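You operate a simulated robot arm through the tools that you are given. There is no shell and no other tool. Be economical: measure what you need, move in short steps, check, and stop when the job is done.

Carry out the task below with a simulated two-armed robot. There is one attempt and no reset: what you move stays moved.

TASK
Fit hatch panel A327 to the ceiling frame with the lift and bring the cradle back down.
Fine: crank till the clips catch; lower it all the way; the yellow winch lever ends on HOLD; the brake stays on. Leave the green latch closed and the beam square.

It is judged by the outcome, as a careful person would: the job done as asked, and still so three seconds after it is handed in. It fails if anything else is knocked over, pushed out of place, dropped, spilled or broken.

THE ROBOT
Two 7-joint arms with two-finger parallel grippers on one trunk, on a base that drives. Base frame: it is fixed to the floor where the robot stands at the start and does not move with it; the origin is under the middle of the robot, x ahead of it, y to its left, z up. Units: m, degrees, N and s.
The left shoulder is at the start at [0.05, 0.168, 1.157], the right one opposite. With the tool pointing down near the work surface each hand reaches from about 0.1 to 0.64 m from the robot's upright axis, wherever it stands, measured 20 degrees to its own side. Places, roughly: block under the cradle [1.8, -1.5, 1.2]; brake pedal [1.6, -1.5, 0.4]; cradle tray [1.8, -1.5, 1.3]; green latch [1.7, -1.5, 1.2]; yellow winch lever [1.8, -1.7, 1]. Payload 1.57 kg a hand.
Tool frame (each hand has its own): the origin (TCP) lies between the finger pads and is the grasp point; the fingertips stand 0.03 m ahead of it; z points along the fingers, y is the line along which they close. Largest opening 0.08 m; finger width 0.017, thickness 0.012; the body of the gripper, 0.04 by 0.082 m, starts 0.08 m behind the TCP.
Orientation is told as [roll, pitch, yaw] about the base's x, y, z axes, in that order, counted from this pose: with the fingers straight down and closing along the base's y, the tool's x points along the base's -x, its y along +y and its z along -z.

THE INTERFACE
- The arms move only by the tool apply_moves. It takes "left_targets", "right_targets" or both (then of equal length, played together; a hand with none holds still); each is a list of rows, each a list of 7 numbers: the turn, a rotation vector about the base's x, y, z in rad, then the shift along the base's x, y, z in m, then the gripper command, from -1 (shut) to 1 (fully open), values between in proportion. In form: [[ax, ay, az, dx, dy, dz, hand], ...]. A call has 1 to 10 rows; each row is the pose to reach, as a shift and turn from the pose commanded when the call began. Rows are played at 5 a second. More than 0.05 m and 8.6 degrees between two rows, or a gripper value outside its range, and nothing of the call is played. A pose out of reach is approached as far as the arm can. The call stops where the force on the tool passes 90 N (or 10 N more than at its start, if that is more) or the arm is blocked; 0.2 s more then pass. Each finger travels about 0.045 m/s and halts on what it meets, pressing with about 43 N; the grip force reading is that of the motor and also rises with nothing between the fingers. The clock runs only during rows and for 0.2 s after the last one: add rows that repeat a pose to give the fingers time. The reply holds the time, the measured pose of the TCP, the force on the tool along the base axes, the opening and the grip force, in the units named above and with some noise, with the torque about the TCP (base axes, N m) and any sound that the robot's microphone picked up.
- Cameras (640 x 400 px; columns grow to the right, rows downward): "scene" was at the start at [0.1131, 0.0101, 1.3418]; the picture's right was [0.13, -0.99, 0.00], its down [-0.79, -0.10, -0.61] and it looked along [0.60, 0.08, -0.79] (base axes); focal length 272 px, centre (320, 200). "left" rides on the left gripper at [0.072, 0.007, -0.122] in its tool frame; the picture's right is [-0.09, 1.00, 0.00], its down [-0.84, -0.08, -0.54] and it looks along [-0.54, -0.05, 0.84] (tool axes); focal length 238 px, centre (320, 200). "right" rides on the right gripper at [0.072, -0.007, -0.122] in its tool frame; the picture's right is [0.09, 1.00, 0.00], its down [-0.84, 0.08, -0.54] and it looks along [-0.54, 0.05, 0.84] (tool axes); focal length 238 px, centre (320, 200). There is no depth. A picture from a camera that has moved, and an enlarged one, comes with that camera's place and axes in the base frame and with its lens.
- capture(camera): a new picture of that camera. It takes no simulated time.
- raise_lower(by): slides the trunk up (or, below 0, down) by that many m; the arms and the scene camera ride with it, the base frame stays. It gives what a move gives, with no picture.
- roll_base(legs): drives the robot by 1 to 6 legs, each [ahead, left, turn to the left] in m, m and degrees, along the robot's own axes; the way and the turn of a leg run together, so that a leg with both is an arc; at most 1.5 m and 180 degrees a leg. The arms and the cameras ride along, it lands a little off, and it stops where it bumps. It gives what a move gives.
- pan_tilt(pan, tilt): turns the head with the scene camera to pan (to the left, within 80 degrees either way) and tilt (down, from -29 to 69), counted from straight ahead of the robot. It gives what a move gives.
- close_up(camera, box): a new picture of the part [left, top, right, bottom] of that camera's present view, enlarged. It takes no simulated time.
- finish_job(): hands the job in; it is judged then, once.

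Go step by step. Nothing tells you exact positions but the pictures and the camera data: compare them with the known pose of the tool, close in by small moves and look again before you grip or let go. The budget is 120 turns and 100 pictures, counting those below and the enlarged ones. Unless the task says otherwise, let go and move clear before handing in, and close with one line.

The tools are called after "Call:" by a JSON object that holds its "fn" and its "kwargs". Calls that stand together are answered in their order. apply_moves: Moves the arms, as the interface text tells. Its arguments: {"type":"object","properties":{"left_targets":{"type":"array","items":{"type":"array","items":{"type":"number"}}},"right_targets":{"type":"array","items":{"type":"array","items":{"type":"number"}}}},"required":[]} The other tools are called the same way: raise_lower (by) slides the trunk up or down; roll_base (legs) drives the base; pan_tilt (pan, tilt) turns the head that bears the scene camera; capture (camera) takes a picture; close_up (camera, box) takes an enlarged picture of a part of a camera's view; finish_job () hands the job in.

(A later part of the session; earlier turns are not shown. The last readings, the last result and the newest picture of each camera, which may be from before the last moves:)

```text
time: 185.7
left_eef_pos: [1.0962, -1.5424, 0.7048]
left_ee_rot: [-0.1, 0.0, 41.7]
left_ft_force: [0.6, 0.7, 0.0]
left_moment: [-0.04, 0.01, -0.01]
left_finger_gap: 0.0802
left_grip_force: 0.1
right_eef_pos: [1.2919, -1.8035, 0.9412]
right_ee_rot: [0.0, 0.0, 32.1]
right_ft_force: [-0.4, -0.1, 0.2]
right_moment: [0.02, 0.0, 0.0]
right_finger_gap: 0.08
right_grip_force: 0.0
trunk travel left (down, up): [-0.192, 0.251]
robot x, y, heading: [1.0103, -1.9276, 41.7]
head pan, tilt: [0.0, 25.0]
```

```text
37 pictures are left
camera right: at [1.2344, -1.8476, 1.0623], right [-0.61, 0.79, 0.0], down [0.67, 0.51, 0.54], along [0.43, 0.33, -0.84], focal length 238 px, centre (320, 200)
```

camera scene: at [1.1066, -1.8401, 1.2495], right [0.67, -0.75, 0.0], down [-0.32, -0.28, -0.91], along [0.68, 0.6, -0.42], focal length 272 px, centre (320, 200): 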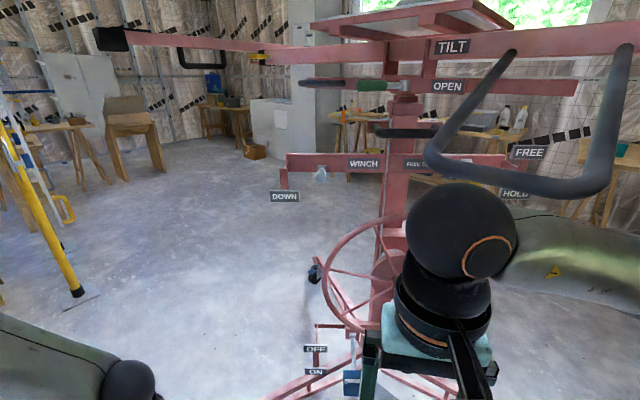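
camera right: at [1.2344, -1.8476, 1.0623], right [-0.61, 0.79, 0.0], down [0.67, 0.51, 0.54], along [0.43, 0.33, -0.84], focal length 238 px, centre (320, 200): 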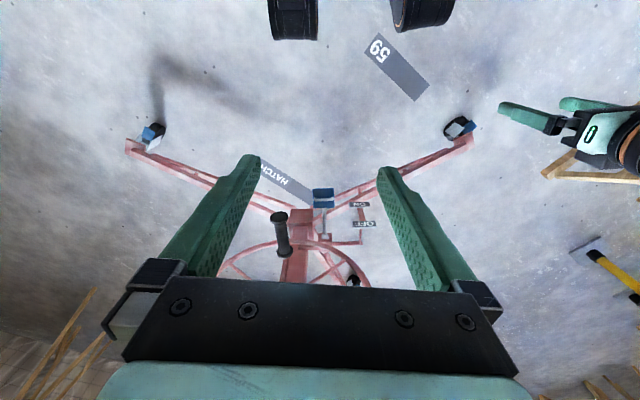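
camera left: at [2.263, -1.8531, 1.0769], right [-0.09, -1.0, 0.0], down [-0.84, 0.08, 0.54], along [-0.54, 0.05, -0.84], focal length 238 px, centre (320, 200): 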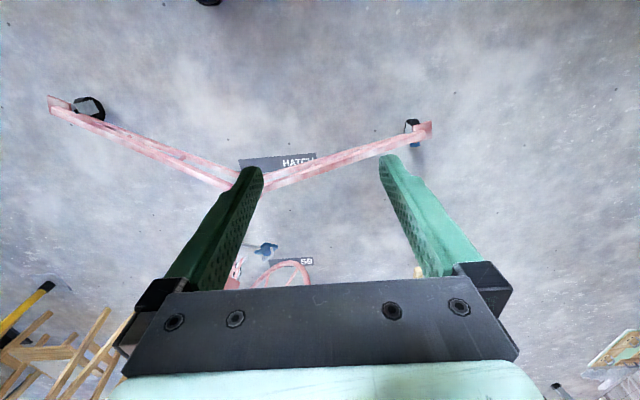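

The views disagree a little on depth. I'll move the hand part of the way towards the handle, aligned with my heading, and look again.

Call:
{"fn": "apply_moves", "kwargs": {"right_targets": [[0, 0, 0.08, 0.035, 0.015, -0.01, 1], [0, 0, 0.165, 0.07, 0.03, -0.03, 1], [0, 0, 0.165, 0.1, 0.045, -0.05, 1], [0, 0, 0.165, 0.13, 0.06, -0.07, 1], [0, 0, 0.165, 0.16, 0.075, -0.09, 1]]}}

Call:
{"fn": "capture", "kwargs": {"camera": "right"}}

Call:
{"fn": "pan_tilt", "kwargs": {"pan": 0, "tilt": 40}}

Call:
{"fn": "capture", "kwargs": {"camera": "scene"}}

```text
time: 186.9
left_eef_pos: [1.096, -1.5414, 0.7045]
left_ee_rot: [0.0, -0.1, 41.6]
left_ft_force: [0.2, 0.0, -0.5]
left_moment: [-0.01, -0.02, 0.0]
left_finger_gap: 0.0799
left_grip_force: 0.1
right_eef_pos: [1.4526, -1.7311, 0.849]
right_ee_rot: [-0.1, 0.0, 41.6]
right_ft_force: [0.1, 0.4, -0.5]
right_moment: [0.04, 0.0, -0.02]
right_finger_gap: 0.0799
right_grip_force: 0.1
trunk travel left (down, up): [-0.192, 0.251]
robot x, y, heading: [1.0112, -1.9296, 41.6]
head pan, tilt: [0.0, 25.0]
```

```text
36 pictures are left
camera right: at [1.4032, -1.7827, 0.9711], right [-0.73, 0.68, 0.0], down [0.57, 0.61, 0.54], along [0.37, 0.4, -0.84], focal length 238 px, centre (320, 200)
```

right: 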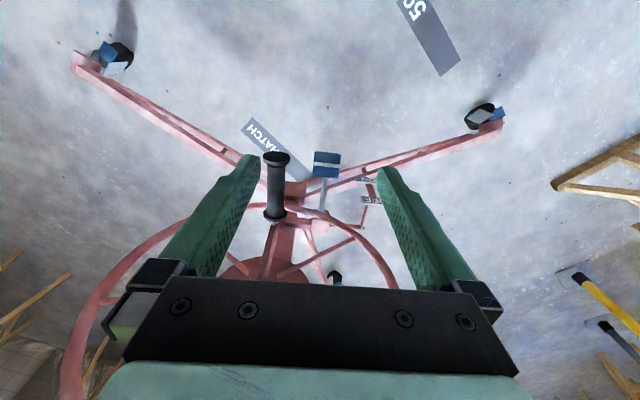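

```text
time: 187.6
left_eef_pos: [1.0973, -1.5438, 0.7043]
left_ee_rot: [0.0, 0.1, 41.6]
left_ft_force: [-0.1, -0.1, 0.6]
left_moment: [-0.02, -0.03, 0.03]
left_finger_gap: 0.0799
left_grip_force: 0.1
right_eef_pos: [1.4521, -1.7298, 0.8495]
right_ee_rot: [-0.1, 0.0, 41.5]
right_ft_force: [0.2, -0.2, 0.0]
right_moment: [0.05, 0.01, 0.03]
right_finger_gap: 0.0799
right_grip_force: 0.1
trunk travel left (down, up): [-0.192, 0.251]
robot x, y, heading: [1.0125, -1.9249, 42.1]
head pan, tilt: [0.0, 40.0]
```

```text
35 pictures are left
camera scene: at [1.1011, -1.8447, 1.2263], right [0.67, -0.75, 0.0], down [-0.48, -0.43, -0.77], along [0.57, 0.51, -0.64], focal length 272 px, centre (320, 200)
```

scene: 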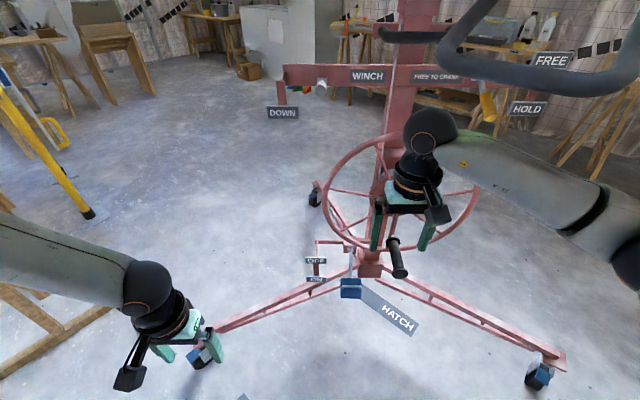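

By triangulation the handle runs from [1.60, -1.67, 0.67] to its tip at [1.55, -1.72, 0.63], and the hub is near z 0.83. A forward-pointing grip would clear the levers and the hanging U-bar, so I'll back up a little and pitch the tool forward.

Call:
{"fn": "roll_base", "kwargs": {"legs": [[-0.15, 0, 0]]}}

Call:
{"fn": "apply_moves", "kwargs": {"right_targets": [[0.0995, -0.111, 0, 0.0126, 0.0039, -0.012, 1], [0.199, -0.222, 0, 0.0252, 0.0078, -0.024, 1], [0.2985, -0.333, 0, 0.0378, 0.0117, -0.036, 1], [0.398, -0.444, 0, 0.0504, 0.0156, -0.048, 1], [0.4975, -0.555, 0, 0.063, 0.0195, -0.06, 1], [0.597, -0.666, 0, 0.0756, 0.0234, -0.072, 1], [0.6965, -0.777, 0, 0.0882, 0.0273, -0.084, 1], [0.796, -0.888, 0, 0.1008, 0.0312, -0.096, 1], [0.8955, -0.999, 0, 0.1134, 0.0351, -0.108, 1], [0.995, -1.11, 0, 0.126, 0.039, -0.12, 1]]}}

Call:
{"fn": "capture", "kwargs": {"camera": "right"}}

Call:
{"fn": "capture", "kwargs": {"camera": "scene"}}

```text
time: 189.0
left_eef_pos: [0.9885, -1.6378, 0.7044]
left_ee_rot: [0.0, 0.0, 41.9]
left_ft_force: [-0.2, 0.0, 0.4]
left_moment: [0.01, -0.02, 0.04]
left_finger_gap: 0.08
left_grip_force: 0.0
right_eef_pos: [1.3441, -1.8248, 0.8498]
right_ee_rot: [0.0, 0.0, 41.7]
right_ft_force: [0.3, -0.4, 0.2]
right_moment: [0.01, 0.0, -0.04]
right_finger_gap: 0.0797
right_grip_force: 0.1
trunk travel left (down, up): [-0.192, 0.251]
robot x, y, heading: [0.8992, -2.0216, 42.0]
head pan, tilt: [0.0, 40.0]
```

```text
time: 191.2
left_eef_pos: [0.9875, -1.6382, 0.7044]
left_ee_rot: [0.0, 0.0, 41.8]
left_ft_force: [0.4, 0.3, 1.3]
left_moment: [0.04, -0.03, 0.03]
left_finger_gap: 0.0799
left_grip_force: 0.1
right_eef_pos: [1.4248, -1.7997, 0.7739]
right_ee_rot: [0.2, -54.1, 41.4]
right_ft_force: [-0.2, -0.2, 0.0]
right_moment: [0.0, 0.02, 0.03]
right_finger_gap: 0.08
right_grip_force: 0.0
right hand out of reach, approached as far as the arm can: row 7, 8, 9, 10
trunk travel left (down, up): [-0.192, 0.251]
robot x, y, heading: [0.9006, -2.0209, 41.8]
head pan, tilt: [0.0, 40.0]
```

```text
34 pictures are left
camera right: at [1.323, -1.8986, 0.787], right [-0.7, 0.71, -0.07], down [-0.01, 0.09, 1.0], along [0.71, 0.7, -0.05], focal length 238 px, centre (320, 200)
```

right: 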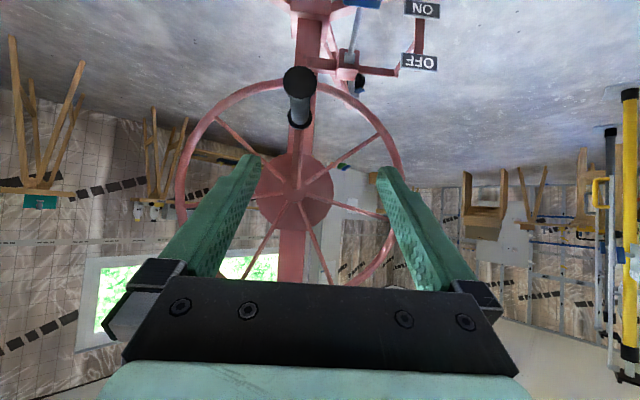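

```text
33 pictures are left
camera scene: at [0.9939, -1.94, 1.2262], right [0.67, -0.74, 0.0], down [-0.48, -0.43, -0.77], along [0.57, 0.51, -0.64], focal length 272 px, centre (320, 200)
```

scene: 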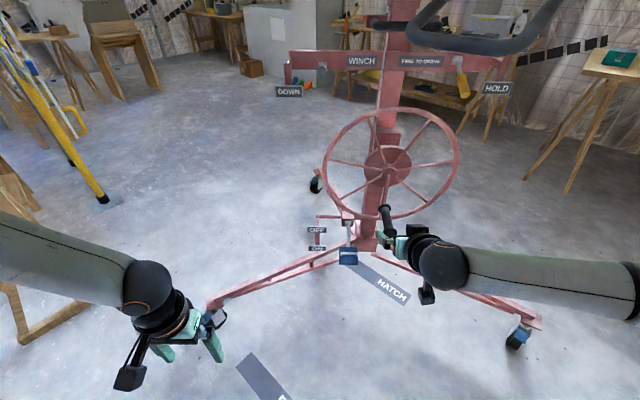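

The tool only pitches to 54°, but the fingers still straddle the handle sideways, so that is usable. The yellow lever tip is near [1.85, -1.72, 0.97], at HOLD. It needs to be FREE to crank, so I'll shift the hand right and up, close the fingers, and then drive forward to the lever.

Call:
{"fn": "apply_moves", "kwargs": {"right_targets": [[0, 0, 0, 0.026, -0.029, 0.03, 0], [0, 0, 0, 0.052, -0.058, 0.06, -1], [0, 0, 0, 0.078, -0.087, 0.09, -1], [0, 0, 0, 0.104, -0.116, 0.12, -1], [0, 0, 0, 0.13, -0.145, 0.15, -1], [0, 0, 0, 0.14, -0.16, 0.17, -1]]}}

Call:
{"fn": "capture", "kwargs": {"camera": "right"}}

```text
time: 192.6
left_eef_pos: [0.9878, -1.6374, 0.7054]
left_ee_rot: [0.0, 0.0, 41.8]
left_ft_force: [0.2, -1.0, 0.0]
left_moment: [-0.02, 0.02, 0.0]
left_finger_gap: 0.0803
left_grip_force: 0.1
right_eef_pos: [1.5626, -1.9599, 0.9425]
right_ee_rot: [0.3, -54.2, 41.6]
right_ft_force: [-0.5, 0.1, 0.1]
right_moment: [-0.02, 0.01, 0.01]
right_finger_gap: 0.0002
right_grip_force: 21.5
trunk travel left (down, up): [-0.192, 0.251]
robot x, y, heading: [0.9024, -2.0242, 41.6]
head pan, tilt: [0.0, 40.0]
```

```text
32 pictures are left
camera right: at [1.4622, -2.0589, 0.9554], right [-0.7, 0.71, -0.07], down [-0.01, 0.09, 1.0], along [0.71, 0.7, -0.06], focal length 238 px, centre (320, 200)
```

right: 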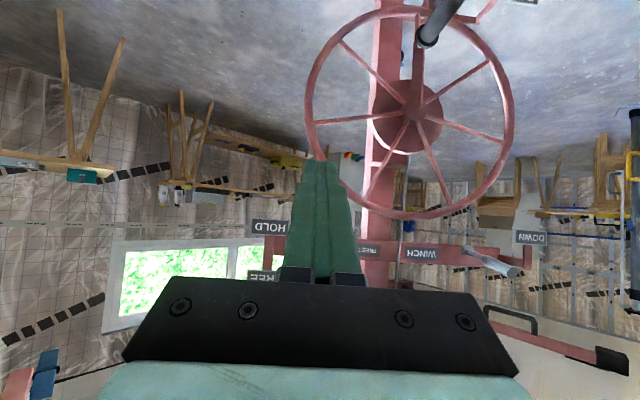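

The fingers are lined up with the lever from below. I'll drive ahead 0.28 m and check from the head camera.

Call:
{"fn": "roll_base", "kwargs": {"legs": [[0.28, 0, 0]]}}

Call:
{"fn": "pan_tilt", "kwargs": {"pan": -15, "tilt": 28}}

Call:
{"fn": "capture", "kwargs": {"camera": "scene"}}

```text
time: 194.5
left_eef_pos: [1.1958, -1.4569, 0.7042]
left_ee_rot: [0.1, 0.0, 41.4]
left_ft_force: [0.6, -0.2, 0.1]
left_moment: [-0.02, -0.03, -0.01]
left_finger_gap: 0.0799
left_grip_force: 0.1
right_eef_pos: [1.7679, -1.783, 0.9422]
right_ee_rot: [0.2, -54.1, 41.1]
right_ft_force: [-0.2, 0.8, -0.6]
right_moment: [-0.02, -0.03, -0.01]
right_finger_gap: 0.0002
right_grip_force: 21.5
trunk travel left (down, up): [-0.192, 0.251]
robot x, y, heading: [1.1053, -1.8413, 41.3]
head pan, tilt: [0.0, 40.0]
```

```text
time: 195.3
left_eef_pos: [1.1944, -1.458, 0.7046]
left_ee_rot: [0.0, 0.0, 41.3]
left_ft_force: [-0.5, 0.1, -0.4]
left_moment: [0.03, -0.02, 0.02]
left_finger_gap: 0.08
left_grip_force: 0.0
right_eef_pos: [1.7674, -1.7832, 0.9424]
right_ee_rot: [0.3, -54.1, 41.2]
right_ft_force: [0.3, 0.3, -0.1]
right_moment: [-0.01, -0.02, 0.0]
right_finger_gap: 0.0001
right_grip_force: 20.9
trunk travel left (down, up): [-0.192, 0.251]
robot x, y, heading: [1.1062, -1.8422, 41.2]
head pan, tilt: [-15.0, 28.0]
```

```text
31 pictures are left
camera scene: at [1.2164, -1.7752, 1.2447], right [0.45, -0.9, 0.0], down [-0.42, -0.21, -0.88], along [0.79, 0.39, -0.47], focal length 272 px, centre (320, 200)
```

scene: 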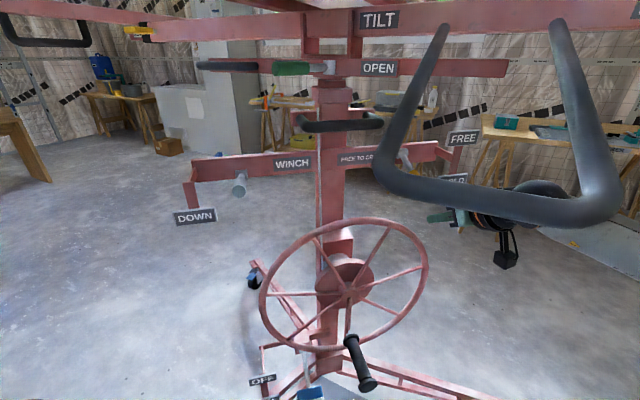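

The U-bar hides the lever from here. I'll check with the hand camera.

Call:
{"fn": "capture", "kwargs": {"camera": "right"}}

Call:
{"fn": "close_up", "kwargs": {"camera": "scene", "box": [370, 120, 550, 260]}}

```text
30 pictures are left
camera right: at [1.6658, -1.8819, 0.9552], right [-0.7, 0.71, -0.07], down [-0.01, 0.09, 1.0], along [0.72, 0.7, -0.05], focal length 238 px, centre (320, 200)
```

right: 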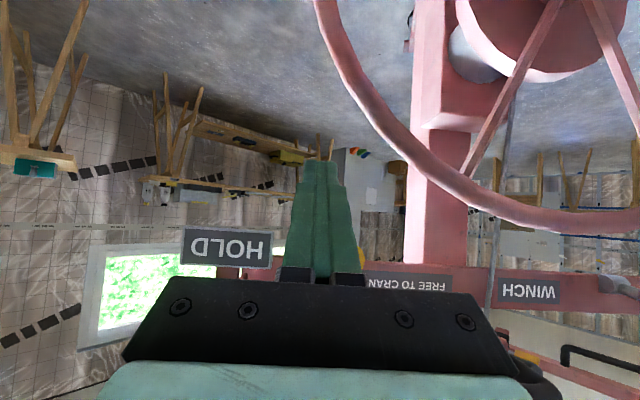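

```text
2.86 times, centred on (460, 190) of scene
camera zoom: at [1.2164, -1.7752, 1.2447], right [0.45, -0.9, 0.0], down [-0.42, -0.21, -0.88], along [0.79, 0.39, -0.47], focal length 777 px, centre (-80, 229)
```

zoom: 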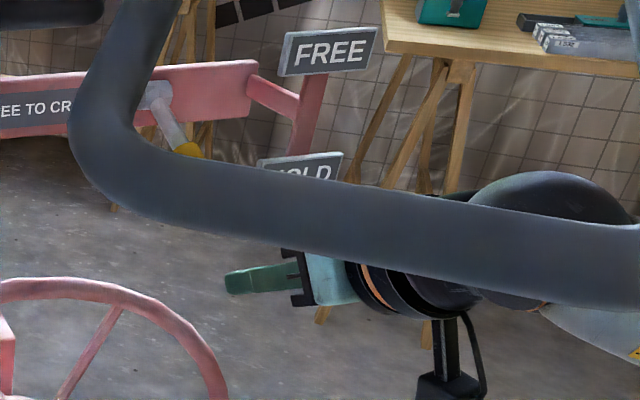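

Yellow shows just beside my fingers in the hand view. I'll move the hand aside to the right to uncover the lever and measure it directly.

Call:
{"fn": "apply_moves", "kwargs": {"right_targets": [[0, 0, 0, 0.02, -0.022, -0.01, -1], [0, 0, 0, 0.037, -0.042, -0.01, -1]]}}

Call:
{"fn": "capture", "kwargs": {"camera": "right"}}

```text
time: 195.9
left_eef_pos: [1.196, -1.4576, 0.7041]
left_ee_rot: [-0.1, 0.1, 41.3]
left_ft_force: [-0.8, 0.3, -0.2]
left_moment: [0.02, 0.0, 0.01]
left_finger_gap: 0.0803
left_grip_force: 0.0
right_eef_pos: [1.8056, -1.8272, 0.9326]
right_ee_rot: [0.2, -54.2, 41.3]
right_ft_force: [0.4, -0.7, -0.9]
right_moment: [-0.02, 0.04, -0.01]
right_finger_gap: 0.0
right_grip_force: 21.2
trunk travel left (down, up): [-0.192, 0.251]
robot x, y, heading: [1.1054, -1.842, 41.3]
head pan, tilt: [-15.0, 28.0]
```

```text
28 pictures are left
camera right: at [1.7033, -1.9247, 0.9454], right [-0.7, 0.71, -0.07], down [-0.01, 0.09, 1.0], along [0.72, 0.7, -0.05], focal length 238 px, centre (320, 200)
```

right: 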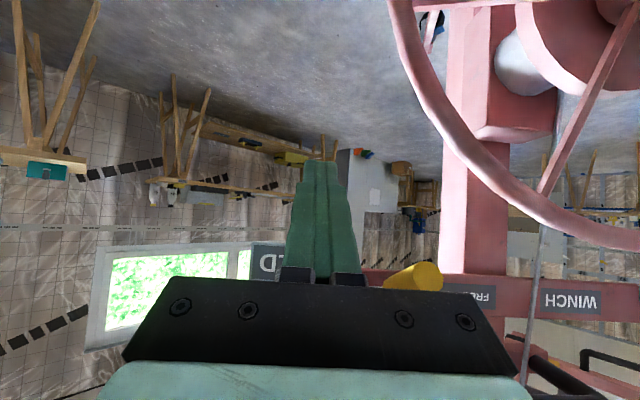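

The lever tip measures [1.785, -1.71, 0.99]. I'll bring the closed fingers under it from the right, then push up towards FREE.

Call:
{"fn": "apply_moves", "kwargs": {"right_targets": [[0, 0, 0, -0.023, 0.026, 0, -1], [0, 0, 0, -0.046, 0.052, 0, -1], [0, 0, 0, -0.0685, 0.078, 0, -1], [0, 0, 0, -0.05, 0.0945, 0, -1], [0, 0, 0, -0.031, 0.111, 0, -1]]}}

Call:
{"fn": "capture", "kwargs": {"camera": "right"}}

```text
time: 197.1
left_eef_pos: [1.1951, -1.4578, 0.7046]
left_ee_rot: [0.0, 0.0, 41.5]
left_ft_force: [-0.8, -0.3, 0.4]
left_moment: [0.0, -0.04, 0.04]
left_finger_gap: 0.0798
left_grip_force: 0.1
right_eef_pos: [1.7729, -1.7128, 0.9326]
right_ee_rot: [0.2, -54.0, 41.0]
right_ft_force: [-0.1, 0.2, 0.7]
right_moment: [0.01, 0.0, 0.02]
right_finger_gap: 0.0
right_grip_force: 21.3
trunk travel left (down, up): [-0.192, 0.251]
robot x, y, heading: [1.1087, -1.8401, 41.6]
head pan, tilt: [-15.0, 28.0]
```

```text
27 pictures are left
camera right: at [1.6711, -1.8113, 0.9465], right [-0.7, 0.71, -0.07], down [-0.01, 0.09, 1.0], along [0.72, 0.7, -0.06], focal length 238 px, centre (320, 200)
```

right: 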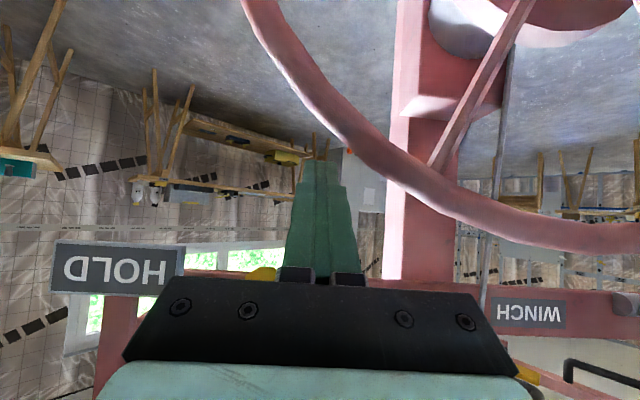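

The lever is about 3 cm to the right of the fingers now. I'll shift under it and push up.

Call:
{"fn": "apply_moves", "kwargs": {"right_targets": [[0, 0, 0, 0.019, -0.021, 0, -1], [0, 0, 0, 0.019, -0.021, 0.02, -1], [0, 0, 0, 0.019, -0.021, 0.04, -1], [0, 0, 0, 0.019, -0.021, 0.06, -1], [0, 0, 0, 0.019, -0.021, 0.08, -1], [0, 0, 0, 0.019, -0.021, 0.1, -1]]}}

Call:
{"fn": "close_up", "kwargs": {"camera": "scene", "box": [370, 100, 550, 240]}}

```text
time: 198.5
left_eef_pos: [1.1962, -1.4577, 0.7046]
left_ee_rot: [0.1, 0.0, 41.5]
left_ft_force: [-0.1, 0.4, 0.2]
left_moment: [0.03, -0.01, -0.03]
left_finger_gap: 0.08
left_grip_force: 0.1
right_eef_pos: [1.7921, -1.7355, 1.0342]
right_ee_rot: [0.3, -54.3, 41.1]
right_ft_force: [-0.2, -0.1, -0.2]
right_moment: [0.02, -0.02, 0.02]
right_finger_gap: 0.0
right_grip_force: 21.1
trunk travel left (down, up): [-0.192, 0.251]
robot x, y, heading: [1.1076, -1.8432, 41.3]
head pan, tilt: [-15.0, 28.0]
```

```text
2.86 times, centred on (460, 170) of scene
camera zoom: at [1.2164, -1.7752, 1.2448], right [0.44, -0.9, 0.0], down [-0.42, -0.21, -0.88], along [0.79, 0.39, -0.47], focal length 777 px, centre (-80, 286)
```

zoom: 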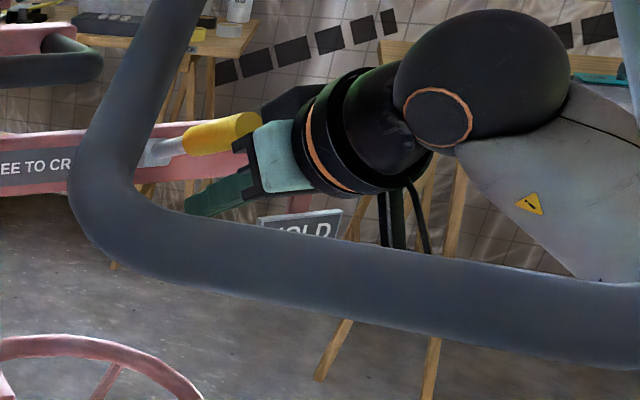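

The lever is following the fingers up. I'll raise it a bit more until it reaches FREE.

Call:
{"fn": "apply_moves", "kwargs": {"right_targets": [[0, 0, 0, 0, 0, 0.015, -1], [0, 0, 0, 0, 0, 0.03, -1], [0, 0, 0, 0, 0, 0.045, -1]]}}

Call:
{"fn": "close_up", "kwargs": {"camera": "scene", "box": [370, 90, 550, 230]}}

```text
time: 199.3
left_eef_pos: [1.1965, -1.4583, 0.7032]
left_ee_rot: [0.0, 0.1, 41.3]
left_ft_force: [0.7, 0.1, -0.3]
left_moment: [-0.02, 0.03, -0.02]
left_finger_gap: 0.0801
left_grip_force: 0.1
right_eef_pos: [1.7913, -1.7373, 1.0523]
right_ee_rot: [-0.4, -50.6, 41.8]
right_ft_force: [-36.5, -18.4, -72.0]
right_moment: [1.76, -3.15, -0.05]
right_finger_gap: 0.0001
right_grip_force: 21.3
trunk travel left (down, up): [-0.192, 0.251]
robot x, y, heading: [1.1095, -1.8406, 41.1]
head pan, tilt: [-15.0, 28.0]
```

```text
2.86 times, centred on (460, 160) of scene
camera zoom: at [1.2189, -1.7768, 1.2431], right [0.44, -0.9, 0.0], down [-0.42, -0.21, -0.88], along [0.79, 0.39, -0.47], focal length 777 px, centre (-80, 314)
```

zoom: 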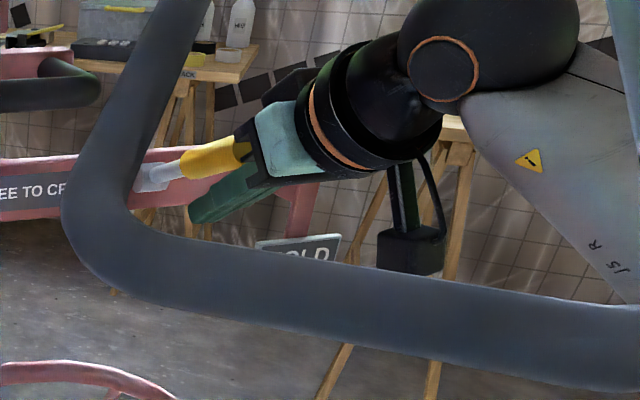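

The lever hit its upper stop, which is FREE. I'll drop the hand away and check that it stays.

Call:
{"fn": "apply_moves", "kwargs": {"right_targets": [[0, 0, 0, 0, 0, -0.03, -1], [0, 0, 0, 0, 0, -0.07, -1], [0, 0, 0, 0, 0, -0.11, -1], [0, 0, 0, -0.03, -0.026, -0.14, -1], [0, 0, 0, -0.06, -0.052, -0.16, -1], [0, 0, 0, -0.09, -0.08, -0.17, -1]]}}

Call:
{"fn": "capture", "kwargs": {"camera": "scene"}}

```text
time: 200.7
left_eef_pos: [1.1954, -1.4558, 0.7052]
left_ee_rot: [0.0, -0.1, 41.4]
left_ft_force: [0.1, 0.2, -0.3]
left_moment: [-0.03, -0.01, -0.02]
left_finger_gap: 0.0798
left_grip_force: 0.0
right_eef_pos: [1.7061, -1.8165, 0.9088]
right_ee_rot: [0.3, -54.2, 41.2]
right_ft_force: [-0.4, 1.0, 0.5]
right_moment: [0.03, -0.04, 0.0]
right_finger_gap: 0.0
right_grip_force: 21.6
trunk travel left (down, up): [-0.192, 0.251]
robot x, y, heading: [1.1064, -1.8427, 41.6]
head pan, tilt: [-15.0, 28.0]
```

```text
24 pictures are left
camera scene: at [1.2162, -1.7753, 1.2448], right [0.44, -0.9, 0.0], down [-0.42, -0.21, -0.88], along [0.79, 0.39, -0.47], focal length 272 px, centre (320, 200)
```

scene: 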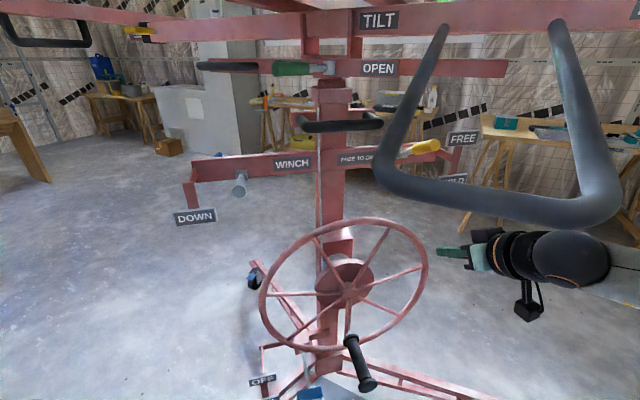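

The lever stays at FREE. Now for the crank: the handle's middle is near [1.575, -1.695, 0.645]. I'll bring the open gripper in front of it.

Call:
{"fn": "apply_moves", "kwargs": {"right_targets": [[0, 0, 0, -0.035, -0.031, -0.01, -1], [0, 0, 0, -0.07, -0.062, -0.02, 0], [0, 0, 0, -0.105, -0.092, -0.03, 1], [0, 0, 0, -0.128, -0.0656, -0.06, 1], [0, 0, 0, -0.151, -0.0392, -0.09, 1], [0, 0, 0, -0.174, -0.0128, -0.12, 1], [0, 0, 0, -0.197, 0.0136, -0.15, 1], [0, 0, 0, -0.22, 0.04, -0.18, 1]]}}

Call:
{"fn": "capture", "kwargs": {"camera": "right"}}

```text
time: 202.5
left_eef_pos: [1.1947, -1.4567, 0.7049]
left_ee_rot: [0.1, 0.0, 41.3]
left_ft_force: [1.0, -0.4, -0.5]
left_moment: [-0.03, 0.01, 0.0]
left_finger_gap: 0.0801
left_grip_force: 0.0
right_eef_pos: [1.612, -1.8577, 0.7898]
right_ee_rot: [0.3, -54.0, 41.3]
right_ft_force: [0.7, -0.7, 0.7]
right_moment: [-0.02, 0.0, -0.02]
right_finger_gap: 0.0801
right_grip_force: 0.2
right hand out of reach, approached as far as the arm can: row 2, 3, 4, 5, 6, 7, 8
trunk travel left (down, up): [-0.192, 0.251]
robot x, y, heading: [1.1057, -1.8414, 41.3]
head pan, tilt: [-15.0, 28.0]
```

```text
23 pictures are left
camera right: at [1.5103, -1.9559, 0.8036], right [-0.7, 0.71, -0.07], down [-0.01, 0.09, 1.0], along [0.71, 0.7, -0.06], focal length 238 px, centre (320, 200)
```

right: 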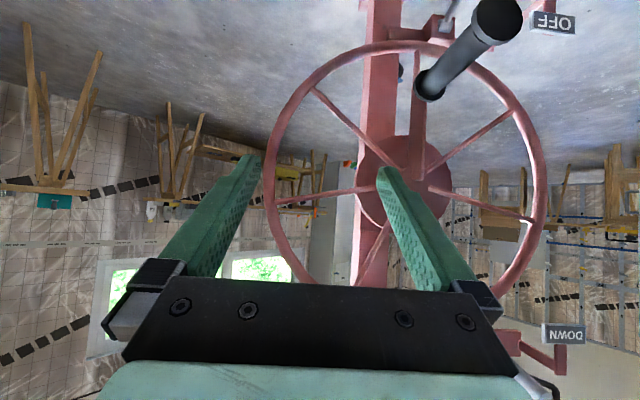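

The arm can't fold that close in, so I'll back the base up 0.2 m and reach forward instead.

Call:
{"fn": "roll_base", "kwargs": {"legs": [[-0.2, 0, 0]]}}

Call:
{"fn": "apply_moves", "kwargs": {"right_targets": [[0, 0, 0, 0, 0, 0, 1], [0, 0, 0, 0.01, 0.009, 0, 1], [0, 0, 0, 0.01, 0.009, 0, 1]]}}

```text
time: 204.1
left_eef_pos: [1.049, -1.5866, 0.7056]
left_ee_rot: [0.0, 0.0, 41.3]
left_ft_force: [-0.2, 1.0, 0.1]
left_moment: [-0.04, 0.0, 0.03]
left_finger_gap: 0.08
left_grip_force: 0.0
right_eef_pos: [1.4647, -1.9864, 0.7903]
right_ee_rot: [0.4, -54.0, 41.0]
right_ft_force: [-0.2, -0.5, -0.2]
right_moment: [-0.01, -0.01, 0.02]
right_finger_gap: 0.08
right_grip_force: 0.0
trunk travel left (down, up): [-0.192, 0.251]
robot x, y, heading: [0.9611, -1.9699, 41.2]
head pan, tilt: [-15.0, 28.0]
```

```text
time: 204.9
left_eef_pos: [1.0485, -1.5857, 0.7048]
left_ee_rot: [-0.1, 0.0, 41.2]
left_ft_force: [-0.4, 0.5, -0.3]
left_moment: [0.01, -0.01, -0.04]
left_finger_gap: 0.0799
left_grip_force: 0.0
right_eef_pos: [1.4757, -1.9782, 0.7914]
right_ee_rot: [0.7, -53.9, 41.0]
right_ft_force: [-0.5, 0.5, 0.0]
right_moment: [-0.02, 0.02, 0.0]
right_finger_gap: 0.0803
right_grip_force: 0.2
trunk travel left (down, up): [-0.192, 0.251]
robot x, y, heading: [0.9604, -1.9718, 41.4]
head pan, tilt: [-15.0, 28.0]
```

Call:
{"fn": "apply_moves", "kwargs": {"right_targets": [[0, 0, 0, 0.004, 0.042, -0.012, 1], [0, 0, 0, 0.008, 0.084, -0.024, 1], [0, 0, 0, 0.012, 0.126, -0.036, 1], [0, 0, 0, 0.015, 0.168, -0.05, 1], [0, 0, 0, 0.019, 0.208, -0.07, 1]]}}

Call:
{"fn": "capture", "kwargs": {"camera": "right"}}

```text
time: 206.3
left_eef_pos: [1.0506, -1.5871, 0.7062]
left_ee_rot: [0.1, -0.1, 41.2]
left_ft_force: [0.4, -0.3, 0.3]
left_moment: [0.04, 0.02, 0.01]
left_finger_gap: 0.0799
left_grip_force: 0.0
right_eef_pos: [1.5386, -1.8024, 0.7983]
right_ee_rot: [7.1, -51.5, 28.0]
right_ft_force: [-0.9, -1.0, -0.2]
right_moment: [0.02, 0.01, 0.03]
right_finger_gap: 0.0799
right_grip_force: 0.1
right hand out of reach, approached as far as the arm can: row 1, 2, 3, 4, 5
trunk travel left (down, up): [-0.192, 0.251]
robot x, y, heading: [0.9585, -1.9742, 41.6]
head pan, tilt: [-15.0, 28.0]
stopped in row 5 (right hand): the arm was blocked; the commanded pose is now the measured one
```

```text
22 pictures are left
camera right: at [1.4249, -1.8866, 0.8176], right [-0.6, 0.8, 0.0], down [0.08, 0.05, 1.0], along [0.8, 0.6, -0.09], focal length 238 px, centre (320, 200)
```

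right: 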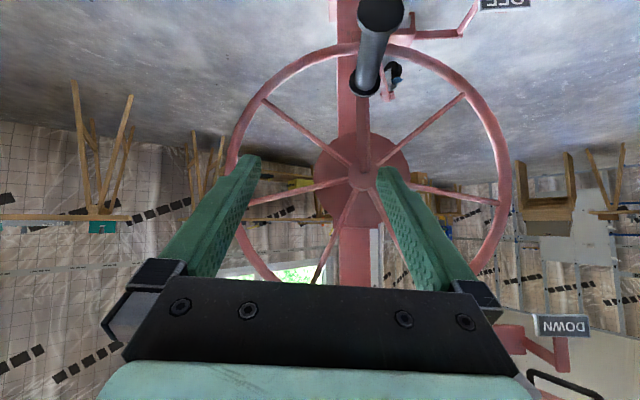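

The wrist is at a joint limit at this shoulder height. I'll back off slightly and lower the trunk so the forward-pointing hand fits better.

Call:
{"fn": "roll_base", "kwargs": {"legs": [[-0.1, 0, 0]]}}

Call:
{"fn": "raise_lower", "kwargs": {"by": -0.18}}

Call:
{"fn": "apply_moves", "kwargs": {"right_targets": [[0, 0, 0.08, 0.005, 0.005, 0.03, 1], [0.05, -0.05, 0.16, 0.01, 0.01, 0.06, 1], [0.1, -0.1, 0.23, 0.015, 0.015, 0.09, 1], [0.18, -0.18, 0.23, 0.02, 0.02, 0.12, 1], [0.26, -0.26, 0.23, 0.025, 0.025, 0.14, 1]]}}

```text
time: 207.4
left_eef_pos: [0.9756, -1.651, 0.7046]
left_ee_rot: [0.0, 0.0, 41.3]
left_ft_force: [-0.3, -0.2, 0.4]
left_moment: [0.02, 0.01, 0.01]
left_finger_gap: 0.08
left_grip_force: 0.0
right_eef_pos: [1.4629, -1.8644, 0.7992]
right_ee_rot: [7.0, -51.4, 28.3]
right_ft_force: [-0.3, 0.1, 0.0]
right_moment: [0.02, -0.01, -0.05]
right_finger_gap: 0.0801
right_grip_force: 0.0
trunk travel left (down, up): [-0.192, 0.251]
robot x, y, heading: [0.8836, -2.0385, 41.2]
head pan, tilt: [-15.0, 28.0]
```

```text
time: 209.4
left_eef_pos: [0.9767, -1.651, 0.525]
left_ee_rot: [0.0, -0.1, 41.3]
left_ft_force: [0.6, 0.6, 0.6]
left_moment: [0.01, 0.02, -0.02]
left_finger_gap: 0.0799
left_grip_force: 0.1
right_eef_pos: [1.462, -1.8641, 0.6183]
right_ee_rot: [7.1, -51.4, 28.3]
right_ft_force: [-0.4, -0.4, 0.1]
right_moment: [0.01, -0.01, 0.02]
right_finger_gap: 0.0802
right_grip_force: 0.1
trunk travel left (down, up): [-0.012, 0.431]
robot x, y, heading: [0.8898, -2.0346, 41.6]
head pan, tilt: [-15.0, 28.0]
```

```text
time: 210.6
left_eef_pos: [0.9769, -1.6509, 0.5241]
left_ee_rot: [0.0, -0.1, 41.4]
left_ft_force: [0.3, -0.9, 0.1]
left_moment: [-0.01, 0.02, 0.01]
left_finger_gap: 0.0801
left_grip_force: 0.1
right_eef_pos: [1.4874, -1.839, 0.7584]
right_ee_rot: [18.6, -72.0, 31.2]
right_ft_force: [0.2, 0.1, 0.1]
right_moment: [-0.01, -0.03, -0.02]
right_finger_gap: 0.08
right_grip_force: 0.1
trunk travel left (down, up): [-0.012, 0.431]
robot x, y, heading: [0.8847, -2.0349, 41.3]
head pan, tilt: [-15.0, 28.0]
```

Now the hand points nearly horizontal. I'll line it up in front of the handle.

Call:
{"fn": "apply_moves", "kwargs": {"right_targets": [[0, 0, -0.06, 0.001, 0.023, -0.026, 1], [0, 0, -0.12, 0.002, 0.046, -0.052, 1], [0, 0, -0.16, 0.002, 0.068, -0.078, 1]]}}

Call:
{"fn": "capture", "kwargs": {"camera": "right"}}

```text
time: 211.4
left_eef_pos: [0.9765, -1.6501, 0.5259]
left_ee_rot: [0.0, -0.1, 41.3]
left_ft_force: [-0.8, -0.2, 0.9]
left_moment: [0.03, -0.01, 0.02]
left_finger_gap: 0.0798
left_grip_force: 0.0
right_eef_pos: [1.49, -1.8152, 0.727]
right_ee_rot: [20.2, -73.0, 29.5]
right_ft_force: [-0.2, 0.2, 0.3]
right_moment: [0.01, 0.01, 0.0]
right_finger_gap: 0.0798
right_grip_force: 0.0
right hand out of reach, approached as far as the arm can: row 1, 2, 3
trunk travel left (down, up): [-0.012, 0.431]
robot x, y, heading: [0.8874, -2.0346, 41.4]
head pan, tilt: [-15.0, 28.0]
```

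```text
21 pictures are left
camera right: at [1.4019, -1.9204, 0.6908], right [-0.77, 0.64, 0.01], down [-0.18, -0.23, 0.96], along [0.62, 0.73, 0.29], focal length 238 px, centre (320, 200)
```

right: 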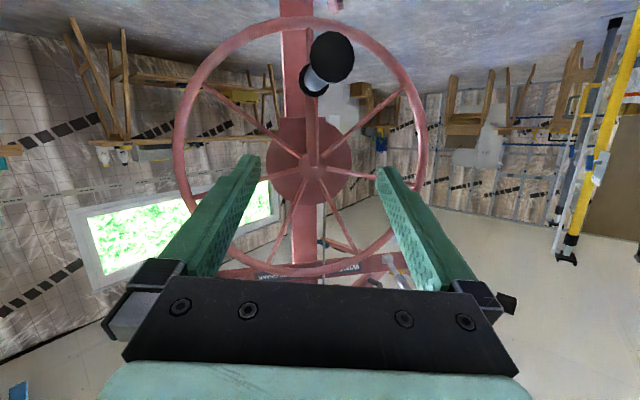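

The joint limit comes from the handle being straight ahead of my shoulder. I'll shift the base left by 0.28 m so the crank sits out to the right, where the arm moved freely.

Call:
{"fn": "roll_base", "kwargs": {"legs": [[-0.03, 0.28, 0]]}}

Call:
{"fn": "apply_moves", "kwargs": {"right_targets": [[0, 0, -0.03, 0.03, -0.034, 0, 1], [0, 0, -0.06, 0.06, -0.068, -0.005, 1], [0, 0, -0.09, 0.09, -0.102, -0.01, 1], [0, 0, -0.12, 0.12, -0.136, -0.015, 1], [0, 0, -0.15, 0.15, -0.17, -0.02, 1], [0, 0, -0.17, 0.17, -0.195, -0.025, 1]]}}

```text
time: 213.4
left_eef_pos: [0.7673, -1.4564, 0.5239]
left_ee_rot: [0.0, -0.1, 41.0]
left_ft_force: [-0.7, 0.5, -0.3]
left_moment: [0.0, -0.04, -0.01]
left_finger_gap: 0.08
left_grip_force: 0.0
right_eef_pos: [1.2809, -1.6227, 0.7269]
right_ee_rot: [20.2, -72.8, 29.3]
right_ft_force: [0.9, -0.9, -0.1]
right_moment: [0.01, -0.02, 0.0]
right_finger_gap: 0.0799
right_grip_force: 0.1
trunk travel left (down, up): [-0.012, 0.431]
robot x, y, heading: [0.6763, -1.8391, 41.3]
head pan, tilt: [-15.0, 28.0]
```

```text
time: 214.8
left_eef_pos: [0.7689, -1.457, 0.5256]
left_ee_rot: [0.0, 0.0, 41.2]
left_ft_force: [-0.2, 0.1, 0.9]
left_moment: [0.0, -0.01, 0.0]
left_finger_gap: 0.0802
left_grip_force: 0.1
right_eef_pos: [1.4496, -1.8194, 0.7015]
right_ee_rot: [20.3, -72.9, 19.5]
right_ft_force: [0.9, -0.2, -0.4]
right_moment: [-0.01, 0.01, 0.03]
right_finger_gap: 0.0801
right_grip_force: 0.1
trunk travel left (down, up): [-0.012, 0.431]
robot x, y, heading: [0.6769, -1.8435, 41.0]
head pan, tilt: [-15.0, 28.0]
```

Call:
{"fn": "apply_moves", "kwargs": {"right_targets": [[0, 0, 0, 0.013, 0.012, -0.02, 1], [0, 0, 0, 0.026, 0.024, -0.04, 1], [0, 0, 0, 0.045, 0.042, -0.066, 1]]}}

Call:
{"fn": "capture", "kwargs": {"camera": "right"}}

```text
time: 215.6
left_eef_pos: [0.7683, -1.4557, 0.5253]
left_ee_rot: [0.0, -0.2, 41.1]
left_ft_force: [-0.4, 0.1, -0.4]
left_moment: [0.01, -0.02, 0.01]
left_finger_gap: 0.08
left_grip_force: 0.0
right_eef_pos: [1.4957, -1.7786, 0.6352]
right_ee_rot: [20.0, -72.9, 19.5]
right_ft_force: [-0.2, -0.2, 0.2]
right_moment: [-0.02, -0.01, 0.0]
right_finger_gap: 0.0802
right_grip_force: 0.2
trunk travel left (down, up): [-0.012, 0.431]
robot x, y, heading: [0.6734, -1.843, 40.9]
head pan, tilt: [-15.0, 28.0]
```

```text
20 pictures are left
camera right: at [1.3911, -1.8655, 0.5995], right [-0.65, 0.76, 0.01], down [-0.21, -0.2, 0.96], along [0.73, 0.62, 0.29], focal length 238 px, centre (320, 200)
```

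right: 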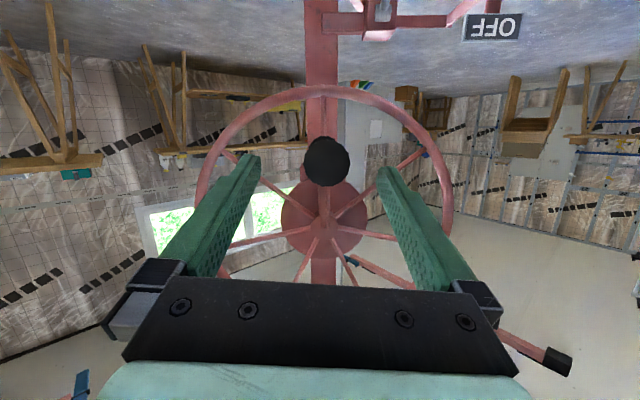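

The handle is end-on and centred between the fingers. I'll advance over it and grip.

Call:
{"fn": "apply_moves", "kwargs": {"right_targets": [[0, 0, 0, 0.024, 0.022, -0.001, 1], [0, 0, 0, 0.048, 0.045, -0.002, 1], [0, 0, 0, 0.071, 0.067, -0.002, 1], [0, 0, 0, 0.071, 0.067, -0.002, -1], [0, 0, 0, 0.071, 0.067, -0.002, -1], [0, 0, 0, 0.071, 0.067, -0.002, -1], [0, 0, 0, 0.071, 0.067, -0.002, -1], [0, 0, 0, 0.071, 0.067, -0.002, -1], [0, 0, 0, 0.071, 0.067, -0.002, -1]]}}

Call:
{"fn": "capture", "kwargs": {"camera": "right"}}

```text
time: 217.6
left_eef_pos: [0.7683, -1.4572, 0.5246]
left_ee_rot: [0.0, -0.1, 41.1]
left_ft_force: [-0.7, -0.5, 0.7]
left_moment: [0.01, 0.0, 0.01]
left_finger_gap: 0.0798
left_grip_force: 0.0
right_eef_pos: [1.565, -1.7117, 0.6387]
right_ee_rot: [19.9, -73.0, 19.1]
right_ft_force: [22.9, -9.5, 4.8]
right_moment: [-0.18, -0.07, 0.39]
right_finger_gap: 0.0409
right_grip_force: 45.2
right hand out of reach, approached as far as the arm can: row 3, 4, 5, 6, 7, 8, 9
trunk travel left (down, up): [-0.012, 0.431]
robot x, y, heading: [0.6802, -1.8434, 41.0]
head pan, tilt: [-15.0, 28.0]
```

```text
19 pictures are left
camera right: at [1.4588, -1.8002, 0.6023], right [-0.64, 0.77, 0.01], down [-0.22, -0.19, 0.96], along [0.74, 0.61, 0.29], focal length 238 px, centre (320, 200)
```

right: 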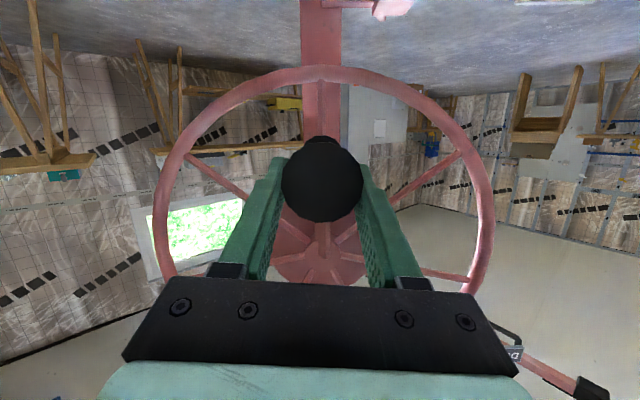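

It's gripped, but close to full reach. I'll let go, draw back, bring the base 0.12 m nearer, and regrip so that the full circle stays in reach.

Call:
{"fn": "apply_moves", "kwargs": {"right_targets": [[0, 0, 0, 0, 0, 0, 1], [0, 0, 0, 0, 0, 0, 1], [0, 0, 0, 0, 0, 0, 1], [0, 0, 0, -0.03, -0.026, 0, 1], [0, 0, 0, -0.06, -0.053, 0, 1], [0, 0, 0, -0.09, -0.08, 0.0, 1], [0, 0, 0, -0.12, -0.106, 0.0, 1]]}}

Call:
{"fn": "roll_base", "kwargs": {"legs": [[0.12, 0, 0]]}}

Call:
{"fn": "capture", "kwargs": {"camera": "right"}}

```text
time: 219.2
left_eef_pos: [0.7685, -1.4578, 0.5251]
left_ee_rot: [0.1, 0.0, 41.1]
left_ft_force: [0.2, -0.7, 0.6]
left_moment: [0.01, 0.03, 0.03]
left_finger_gap: 0.0801
left_grip_force: 0.0
right_eef_pos: [1.4419, -1.8151, 0.6375]
right_ee_rot: [19.6, -72.8, 19.9]
right_ft_force: [0.2, -0.3, -0.6]
right_moment: [-0.01, 0.0, 0.03]
right_finger_gap: 0.0802
right_grip_force: 0.1
trunk travel left (down, up): [-0.012, 0.431]
robot x, y, heading: [0.6746, -1.8431, 41.2]
head pan, tilt: [-15.0, 28.0]
```

```text
time: 220.4
left_eef_pos: [0.8593, -1.3785, 0.524]
left_ee_rot: [0.0, -0.1, 41.0]
left_ft_force: [0.1, -0.3, 0.1]
left_moment: [0.01, -0.01, 0.0]
left_finger_gap: 0.0799
left_grip_force: 0.1
right_eef_pos: [1.5336, -1.7386, 0.6359]
right_ee_rot: [20.2, -72.9, 19.4]
right_ft_force: [-0.1, 0.7, -0.3]
right_moment: [0.01, -0.02, 0.0]
right_finger_gap: 0.0802
right_grip_force: 0.0
trunk travel left (down, up): [-0.012, 0.431]
robot x, y, heading: [0.7653, -1.7619, 40.9]
head pan, tilt: [-15.0, 28.0]
```

```text
18 pictures are left
camera right: at [1.4282, -1.8256, 0.6014], right [-0.64, 0.76, 0.01], down [-0.21, -0.2, 0.96], along [0.73, 0.61, 0.29], focal length 238 px, centre (320, 200)
```

right: 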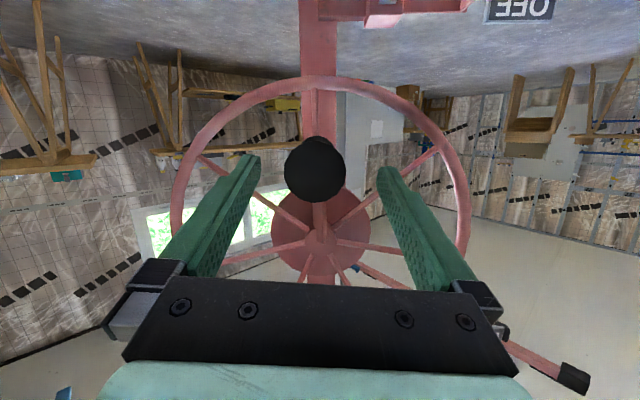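

The handle is centred again. I'll grip it and try the first 30° counter-clockwise, since the cable leads down the left side of the drum, watching the forces.

Call:
{"fn": "apply_moves", "kwargs": {"right_targets": [[0, 0, 0, 0.02, 0.017, 0, 1], [0, 0, 0, 0.037, 0.036, 0, 1], [0, 0, 0, 0.037, 0.036, 0, -1], [0, 0, 0, 0.037, 0.036, 0, -1], [0, 0, 0, 0.037, 0.036, 0, -1], [0, 0, 0, 0.037, 0.036, 0, -1], [0, 0, 0, 0.037, 0.036, 0, -1]]}}

Call:
{"fn": "apply_moves", "kwargs": {"right_targets": [[0, 0, 0, 0.0143, -0.0163, 0.002, -1], [0, 0, 0, 0.0282, -0.0321, 0.0075, -1], [0, 0, 0, 0.0412, -0.047, 0.0167, -1]]}}

```text
time: 222.0
left_eef_pos: [0.859, -1.3798, 0.5237]
left_ee_rot: [0.0, -0.2, 41.1]
left_ft_force: [-0.7, 0.1, 0.8]
left_moment: [0.01, -0.01, 0.0]
left_finger_gap: 0.08
left_grip_force: 0.0
right_eef_pos: [1.5757, -1.7087, 0.641]
right_ee_rot: [19.7, -73.4, 19.0]
right_ft_force: [36.8, -17.3, 14.8]
right_moment: [-0.71, 0.25, 1.41]
right_finger_gap: 0.0363
right_grip_force: 36.9
trunk travel left (down, up): [-0.012, 0.431]
robot x, y, heading: [0.7642, -1.7625, 41.0]
head pan, tilt: [-15.0, 28.0]
```

```text
time: 222.8
left_eef_pos: [0.8591, -1.3793, 0.5244]
left_ee_rot: [-0.2, -0.2, 41.0]
left_ft_force: [1.3, 0.1, -0.1]
left_moment: [0.0, -0.03, 0.0]
left_finger_gap: 0.0801
left_grip_force: 0.0
right_eef_pos: [1.6091, -1.7431, 0.6582]
right_ee_rot: [21.1, -73.2, 19.0]
right_ft_force: [-24.4, 0.9, 8.0]
right_moment: [0.02, 0.4, 2.1]
right_finger_gap: 0.03
right_grip_force: 39.1
trunk travel left (down, up): [-0.012, 0.431]
robot x, y, heading: [0.7684, -1.7641, 41.0]
head pan, tilt: [-15.0, 28.0]
```

The handle turns with modest resistance. I'll continue to a quarter turn.

Call:
{"fn": "apply_moves", "kwargs": {"right_targets": [[0, 0, 0, 0.0171, -0.0195, 0.0199, -1], [0, 0, 0, 0.0301, -0.0344, 0.0457, -1], [0, 0, 0, 0.0384, -0.0438, 0.0759, -1], [0, 0, 0, 0.0412, -0.047, 0.1083, -1]]}}

Call:
{"fn": "capture", "kwargs": {"camera": "scene"}}

```text
time: 223.8
left_eef_pos: [0.8597, -1.3779, 0.5249]
left_ee_rot: [0.0, 0.0, 41.1]
left_ft_force: [-0.2, 0.0, -1.0]
left_moment: [0.01, 0.01, 0.01]
left_finger_gap: 0.0799
left_grip_force: 0.1
right_eef_pos: [1.6532, -1.7949, 0.7615]
right_ee_rot: [20.5, -72.7, 19.1]
right_ft_force: [8.2, 10.1, -10.6]
right_moment: [0.67, -0.7, 1.26]
right_finger_gap: 0.0286
right_grip_force: 38.4
trunk travel left (down, up): [-0.012, 0.431]
robot x, y, heading: [0.7687, -1.768, 40.9]
head pan, tilt: [-15.0, 28.0]
```

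```text
17 pictures are left
camera scene: at [0.8794, -1.6959, 1.0646], right [0.44, -0.9, 0.0], down [-0.42, -0.21, -0.88], along [0.79, 0.39, -0.47], focal length 272 px, centre (320, 200)
```

scene: 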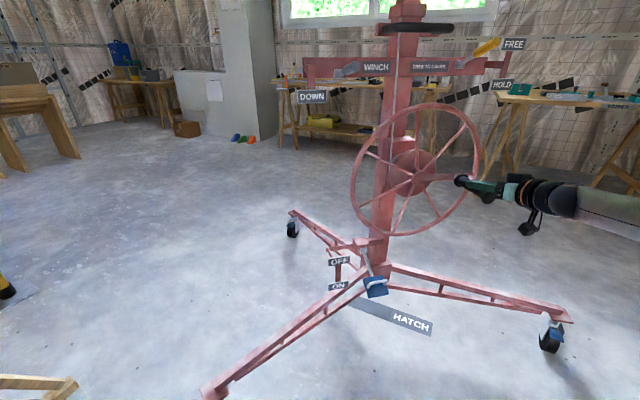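

It turned a full quarter with the handle following. I'll continue to the top.

Call:
{"fn": "apply_moves", "kwargs": {"right_targets": [[0, 0, 0, -0.0028, 0.0032, 0.0324, -1], [0, 0, 0, -0.011, 0.0126, 0.0625, -1], [0, 0, 0, -0.0241, 0.0275, 0.0884, -1], [0, 0, 0, -0.0412, 0.047, 0.1083, -1], [0, 0, 0, -0.061, 0.0696, 0.1207, -1], [0, 0, 0, -0.0824, 0.094, 0.125, -1]]}}

Call:
{"fn": "pan_tilt", "kwargs": {"pan": -5, "tilt": -5}}

Call:
{"fn": "capture", "kwargs": {"camera": "scene"}}

```text
time: 225.2
left_eef_pos: [0.8585, -1.3784, 0.5243]
left_ee_rot: [0.0, -0.2, 40.9]
left_ft_force: [0.5, 0.2, 0.5]
left_moment: [-0.01, 0.02, 0.03]
left_finger_gap: 0.0797
left_grip_force: 0.0
right_eef_pos: [1.5912, -1.7111, 0.8874]
right_ee_rot: [22.5, -75.4, 14.1]
right_ft_force: [0.7, -0.7, -0.7]
right_moment: [0.05, -0.06, -0.03]
right_finger_gap: 0.0
right_grip_force: 20.8
right hand out of reach, approached as far as the arm can: row 2, 3, 4, 5, 6
trunk travel left (down, up): [-0.012, 0.431]
robot x, y, heading: [0.7659, -1.7644, 41.2]
head pan, tilt: [-15.0, 28.0]
```

```text
time: 226.2
left_eef_pos: [0.8591, -1.3778, 0.5242]
left_ee_rot: [0.0, 0.0, 41.0]
left_ft_force: [0.6, -0.5, 0.2]
left_moment: [0.02, -0.02, 0.0]
left_finger_gap: 0.08
left_grip_force: 0.0
right_eef_pos: [1.5938, -1.7129, 0.8882]
right_ee_rot: [22.5, -75.7, 13.8]
right_ft_force: [0.3, -0.8, -0.3]
right_moment: [0.0, 0.02, 0.02]
right_finger_gap: 0.0001
right_grip_force: 21.4
trunk travel left (down, up): [-0.012, 0.431]
robot x, y, heading: [0.7665, -1.762, 41.2]
head pan, tilt: [-5.0, -5.0]
```

```text
16 pictures are left
camera scene: at [0.8664, -1.6852, 1.1176], right [0.59, -0.81, 0.0], down [0.07, 0.05, -1.0], along [0.81, 0.59, 0.09], focal length 272 px, centre (320, 200)
```

scene: 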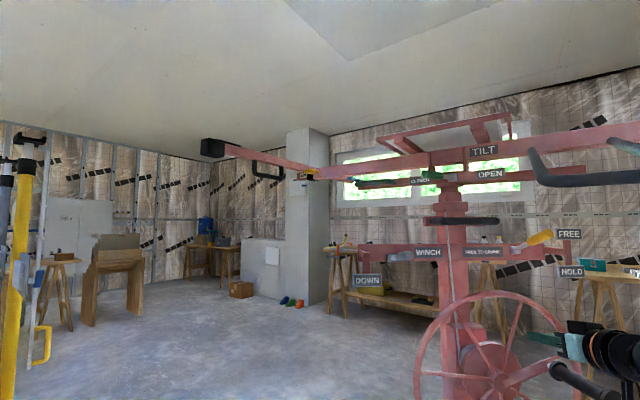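

The fingers slipped off at a joint limit, but the winch holds its position, the handle is now at about 110°, and the cradle rose about 4 cm. I'll pull back, raise the trunk slightly and use a gentler tool pitch so the whole circle is reachable.

Call:
{"fn": "apply_moves", "kwargs": {"right_targets": [[0, 0, 0, -0.03, -0.026, -0.02, -1], [0, 0, 0, -0.06, -0.053, -0.05, 0], [0, 0, 0, -0.09, -0.079, -0.09, 1], [0, 0, 0, -0.11, -0.097, -0.12, 1]]}}

Call:
{"fn": "raise_lower", "kwargs": {"by": 0.09}}

Call:
{"fn": "roll_base", "kwargs": {"legs": [[0.04, -0.07, 0]]}}

Call:
{"fn": "apply_moves", "kwargs": {"right_targets": [[-0.087, 0.1, 0.023, 0, 0, 0, 1], [-0.173, 0.2, 0.047, 0, 0, 0, 1], [-0.26, 0.3, 0.07, 0, 0, 0, 1]]}}

```text
refused: row 2 steps farther than a row can; nothing moved
```

```text
time: 227.4
left_eef_pos: [0.859, -1.3777, 0.6142]
left_ee_rot: [0.0, -0.1, 41.0]
left_ft_force: [0.3, -0.5, -0.1]
left_moment: [0.04, 0.01, 0.02]
left_finger_gap: 0.0802
left_grip_force: 0.0
right_eef_pos: [1.5905, -1.7126, 0.9785]
right_ee_rot: [23.5, -75.2, 13.1]
right_ft_force: [0.7, 0.6, -0.5]
right_moment: [-0.04, 0.01, 0.02]
right_finger_gap: 0.0
right_grip_force: 20.9
trunk travel left (down, up): [-0.102, 0.341]
robot x, y, heading: [0.7656, -1.7628, 41.4]
head pan, tilt: [-5.0, -5.0]
```

```text
time: 228.5
left_eef_pos: [0.935, -1.404, 0.6146]
left_ee_rot: [-0.1, -0.2, 40.9]
left_ft_force: [0.0, -0.3, -0.1]
left_moment: [0.02, 0.01, 0.02]
left_finger_gap: 0.0802
left_grip_force: 0.0
right_eef_pos: [1.6666, -1.7377, 0.9777]
right_ee_rot: [23.6, -75.4, 13.1]
right_ft_force: [0.4, 0.1, -0.5]
right_moment: [-0.03, -0.01, 0.01]
right_finger_gap: 0.0
right_grip_force: 21.1
trunk travel left (down, up): [-0.102, 0.341]
robot x, y, heading: [0.8422, -1.7869, 40.9]
head pan, tilt: [-5.0, -5.0]
```

```text
time: 229.3
left_eef_pos: [0.9346, -1.4043, 0.6136]
left_ee_rot: [0.0, -0.1, 41.0]
left_ft_force: [-0.2, 0.3, -0.2]
left_moment: [-0.03, 0.0, 0.02]
left_finger_gap: 0.08
left_grip_force: 0.0
right_eef_pos: [1.6496, -1.7356, 0.9726]
right_ee_rot: [7.8, -57.2, 31.8]
right_ft_force: [0.8, -0.9, -0.1]
right_moment: [-0.02, 0.0, 0.01]
right_finger_gap: 0.068
right_grip_force: 0.1
right hand out of reach, approached as far as the arm can: row 2, 3
trunk travel left (down, up): [-0.102, 0.341]
robot x, y, heading: [0.8389, -1.791, 41.0]
head pan, tilt: [-5.0, -5.0]
```

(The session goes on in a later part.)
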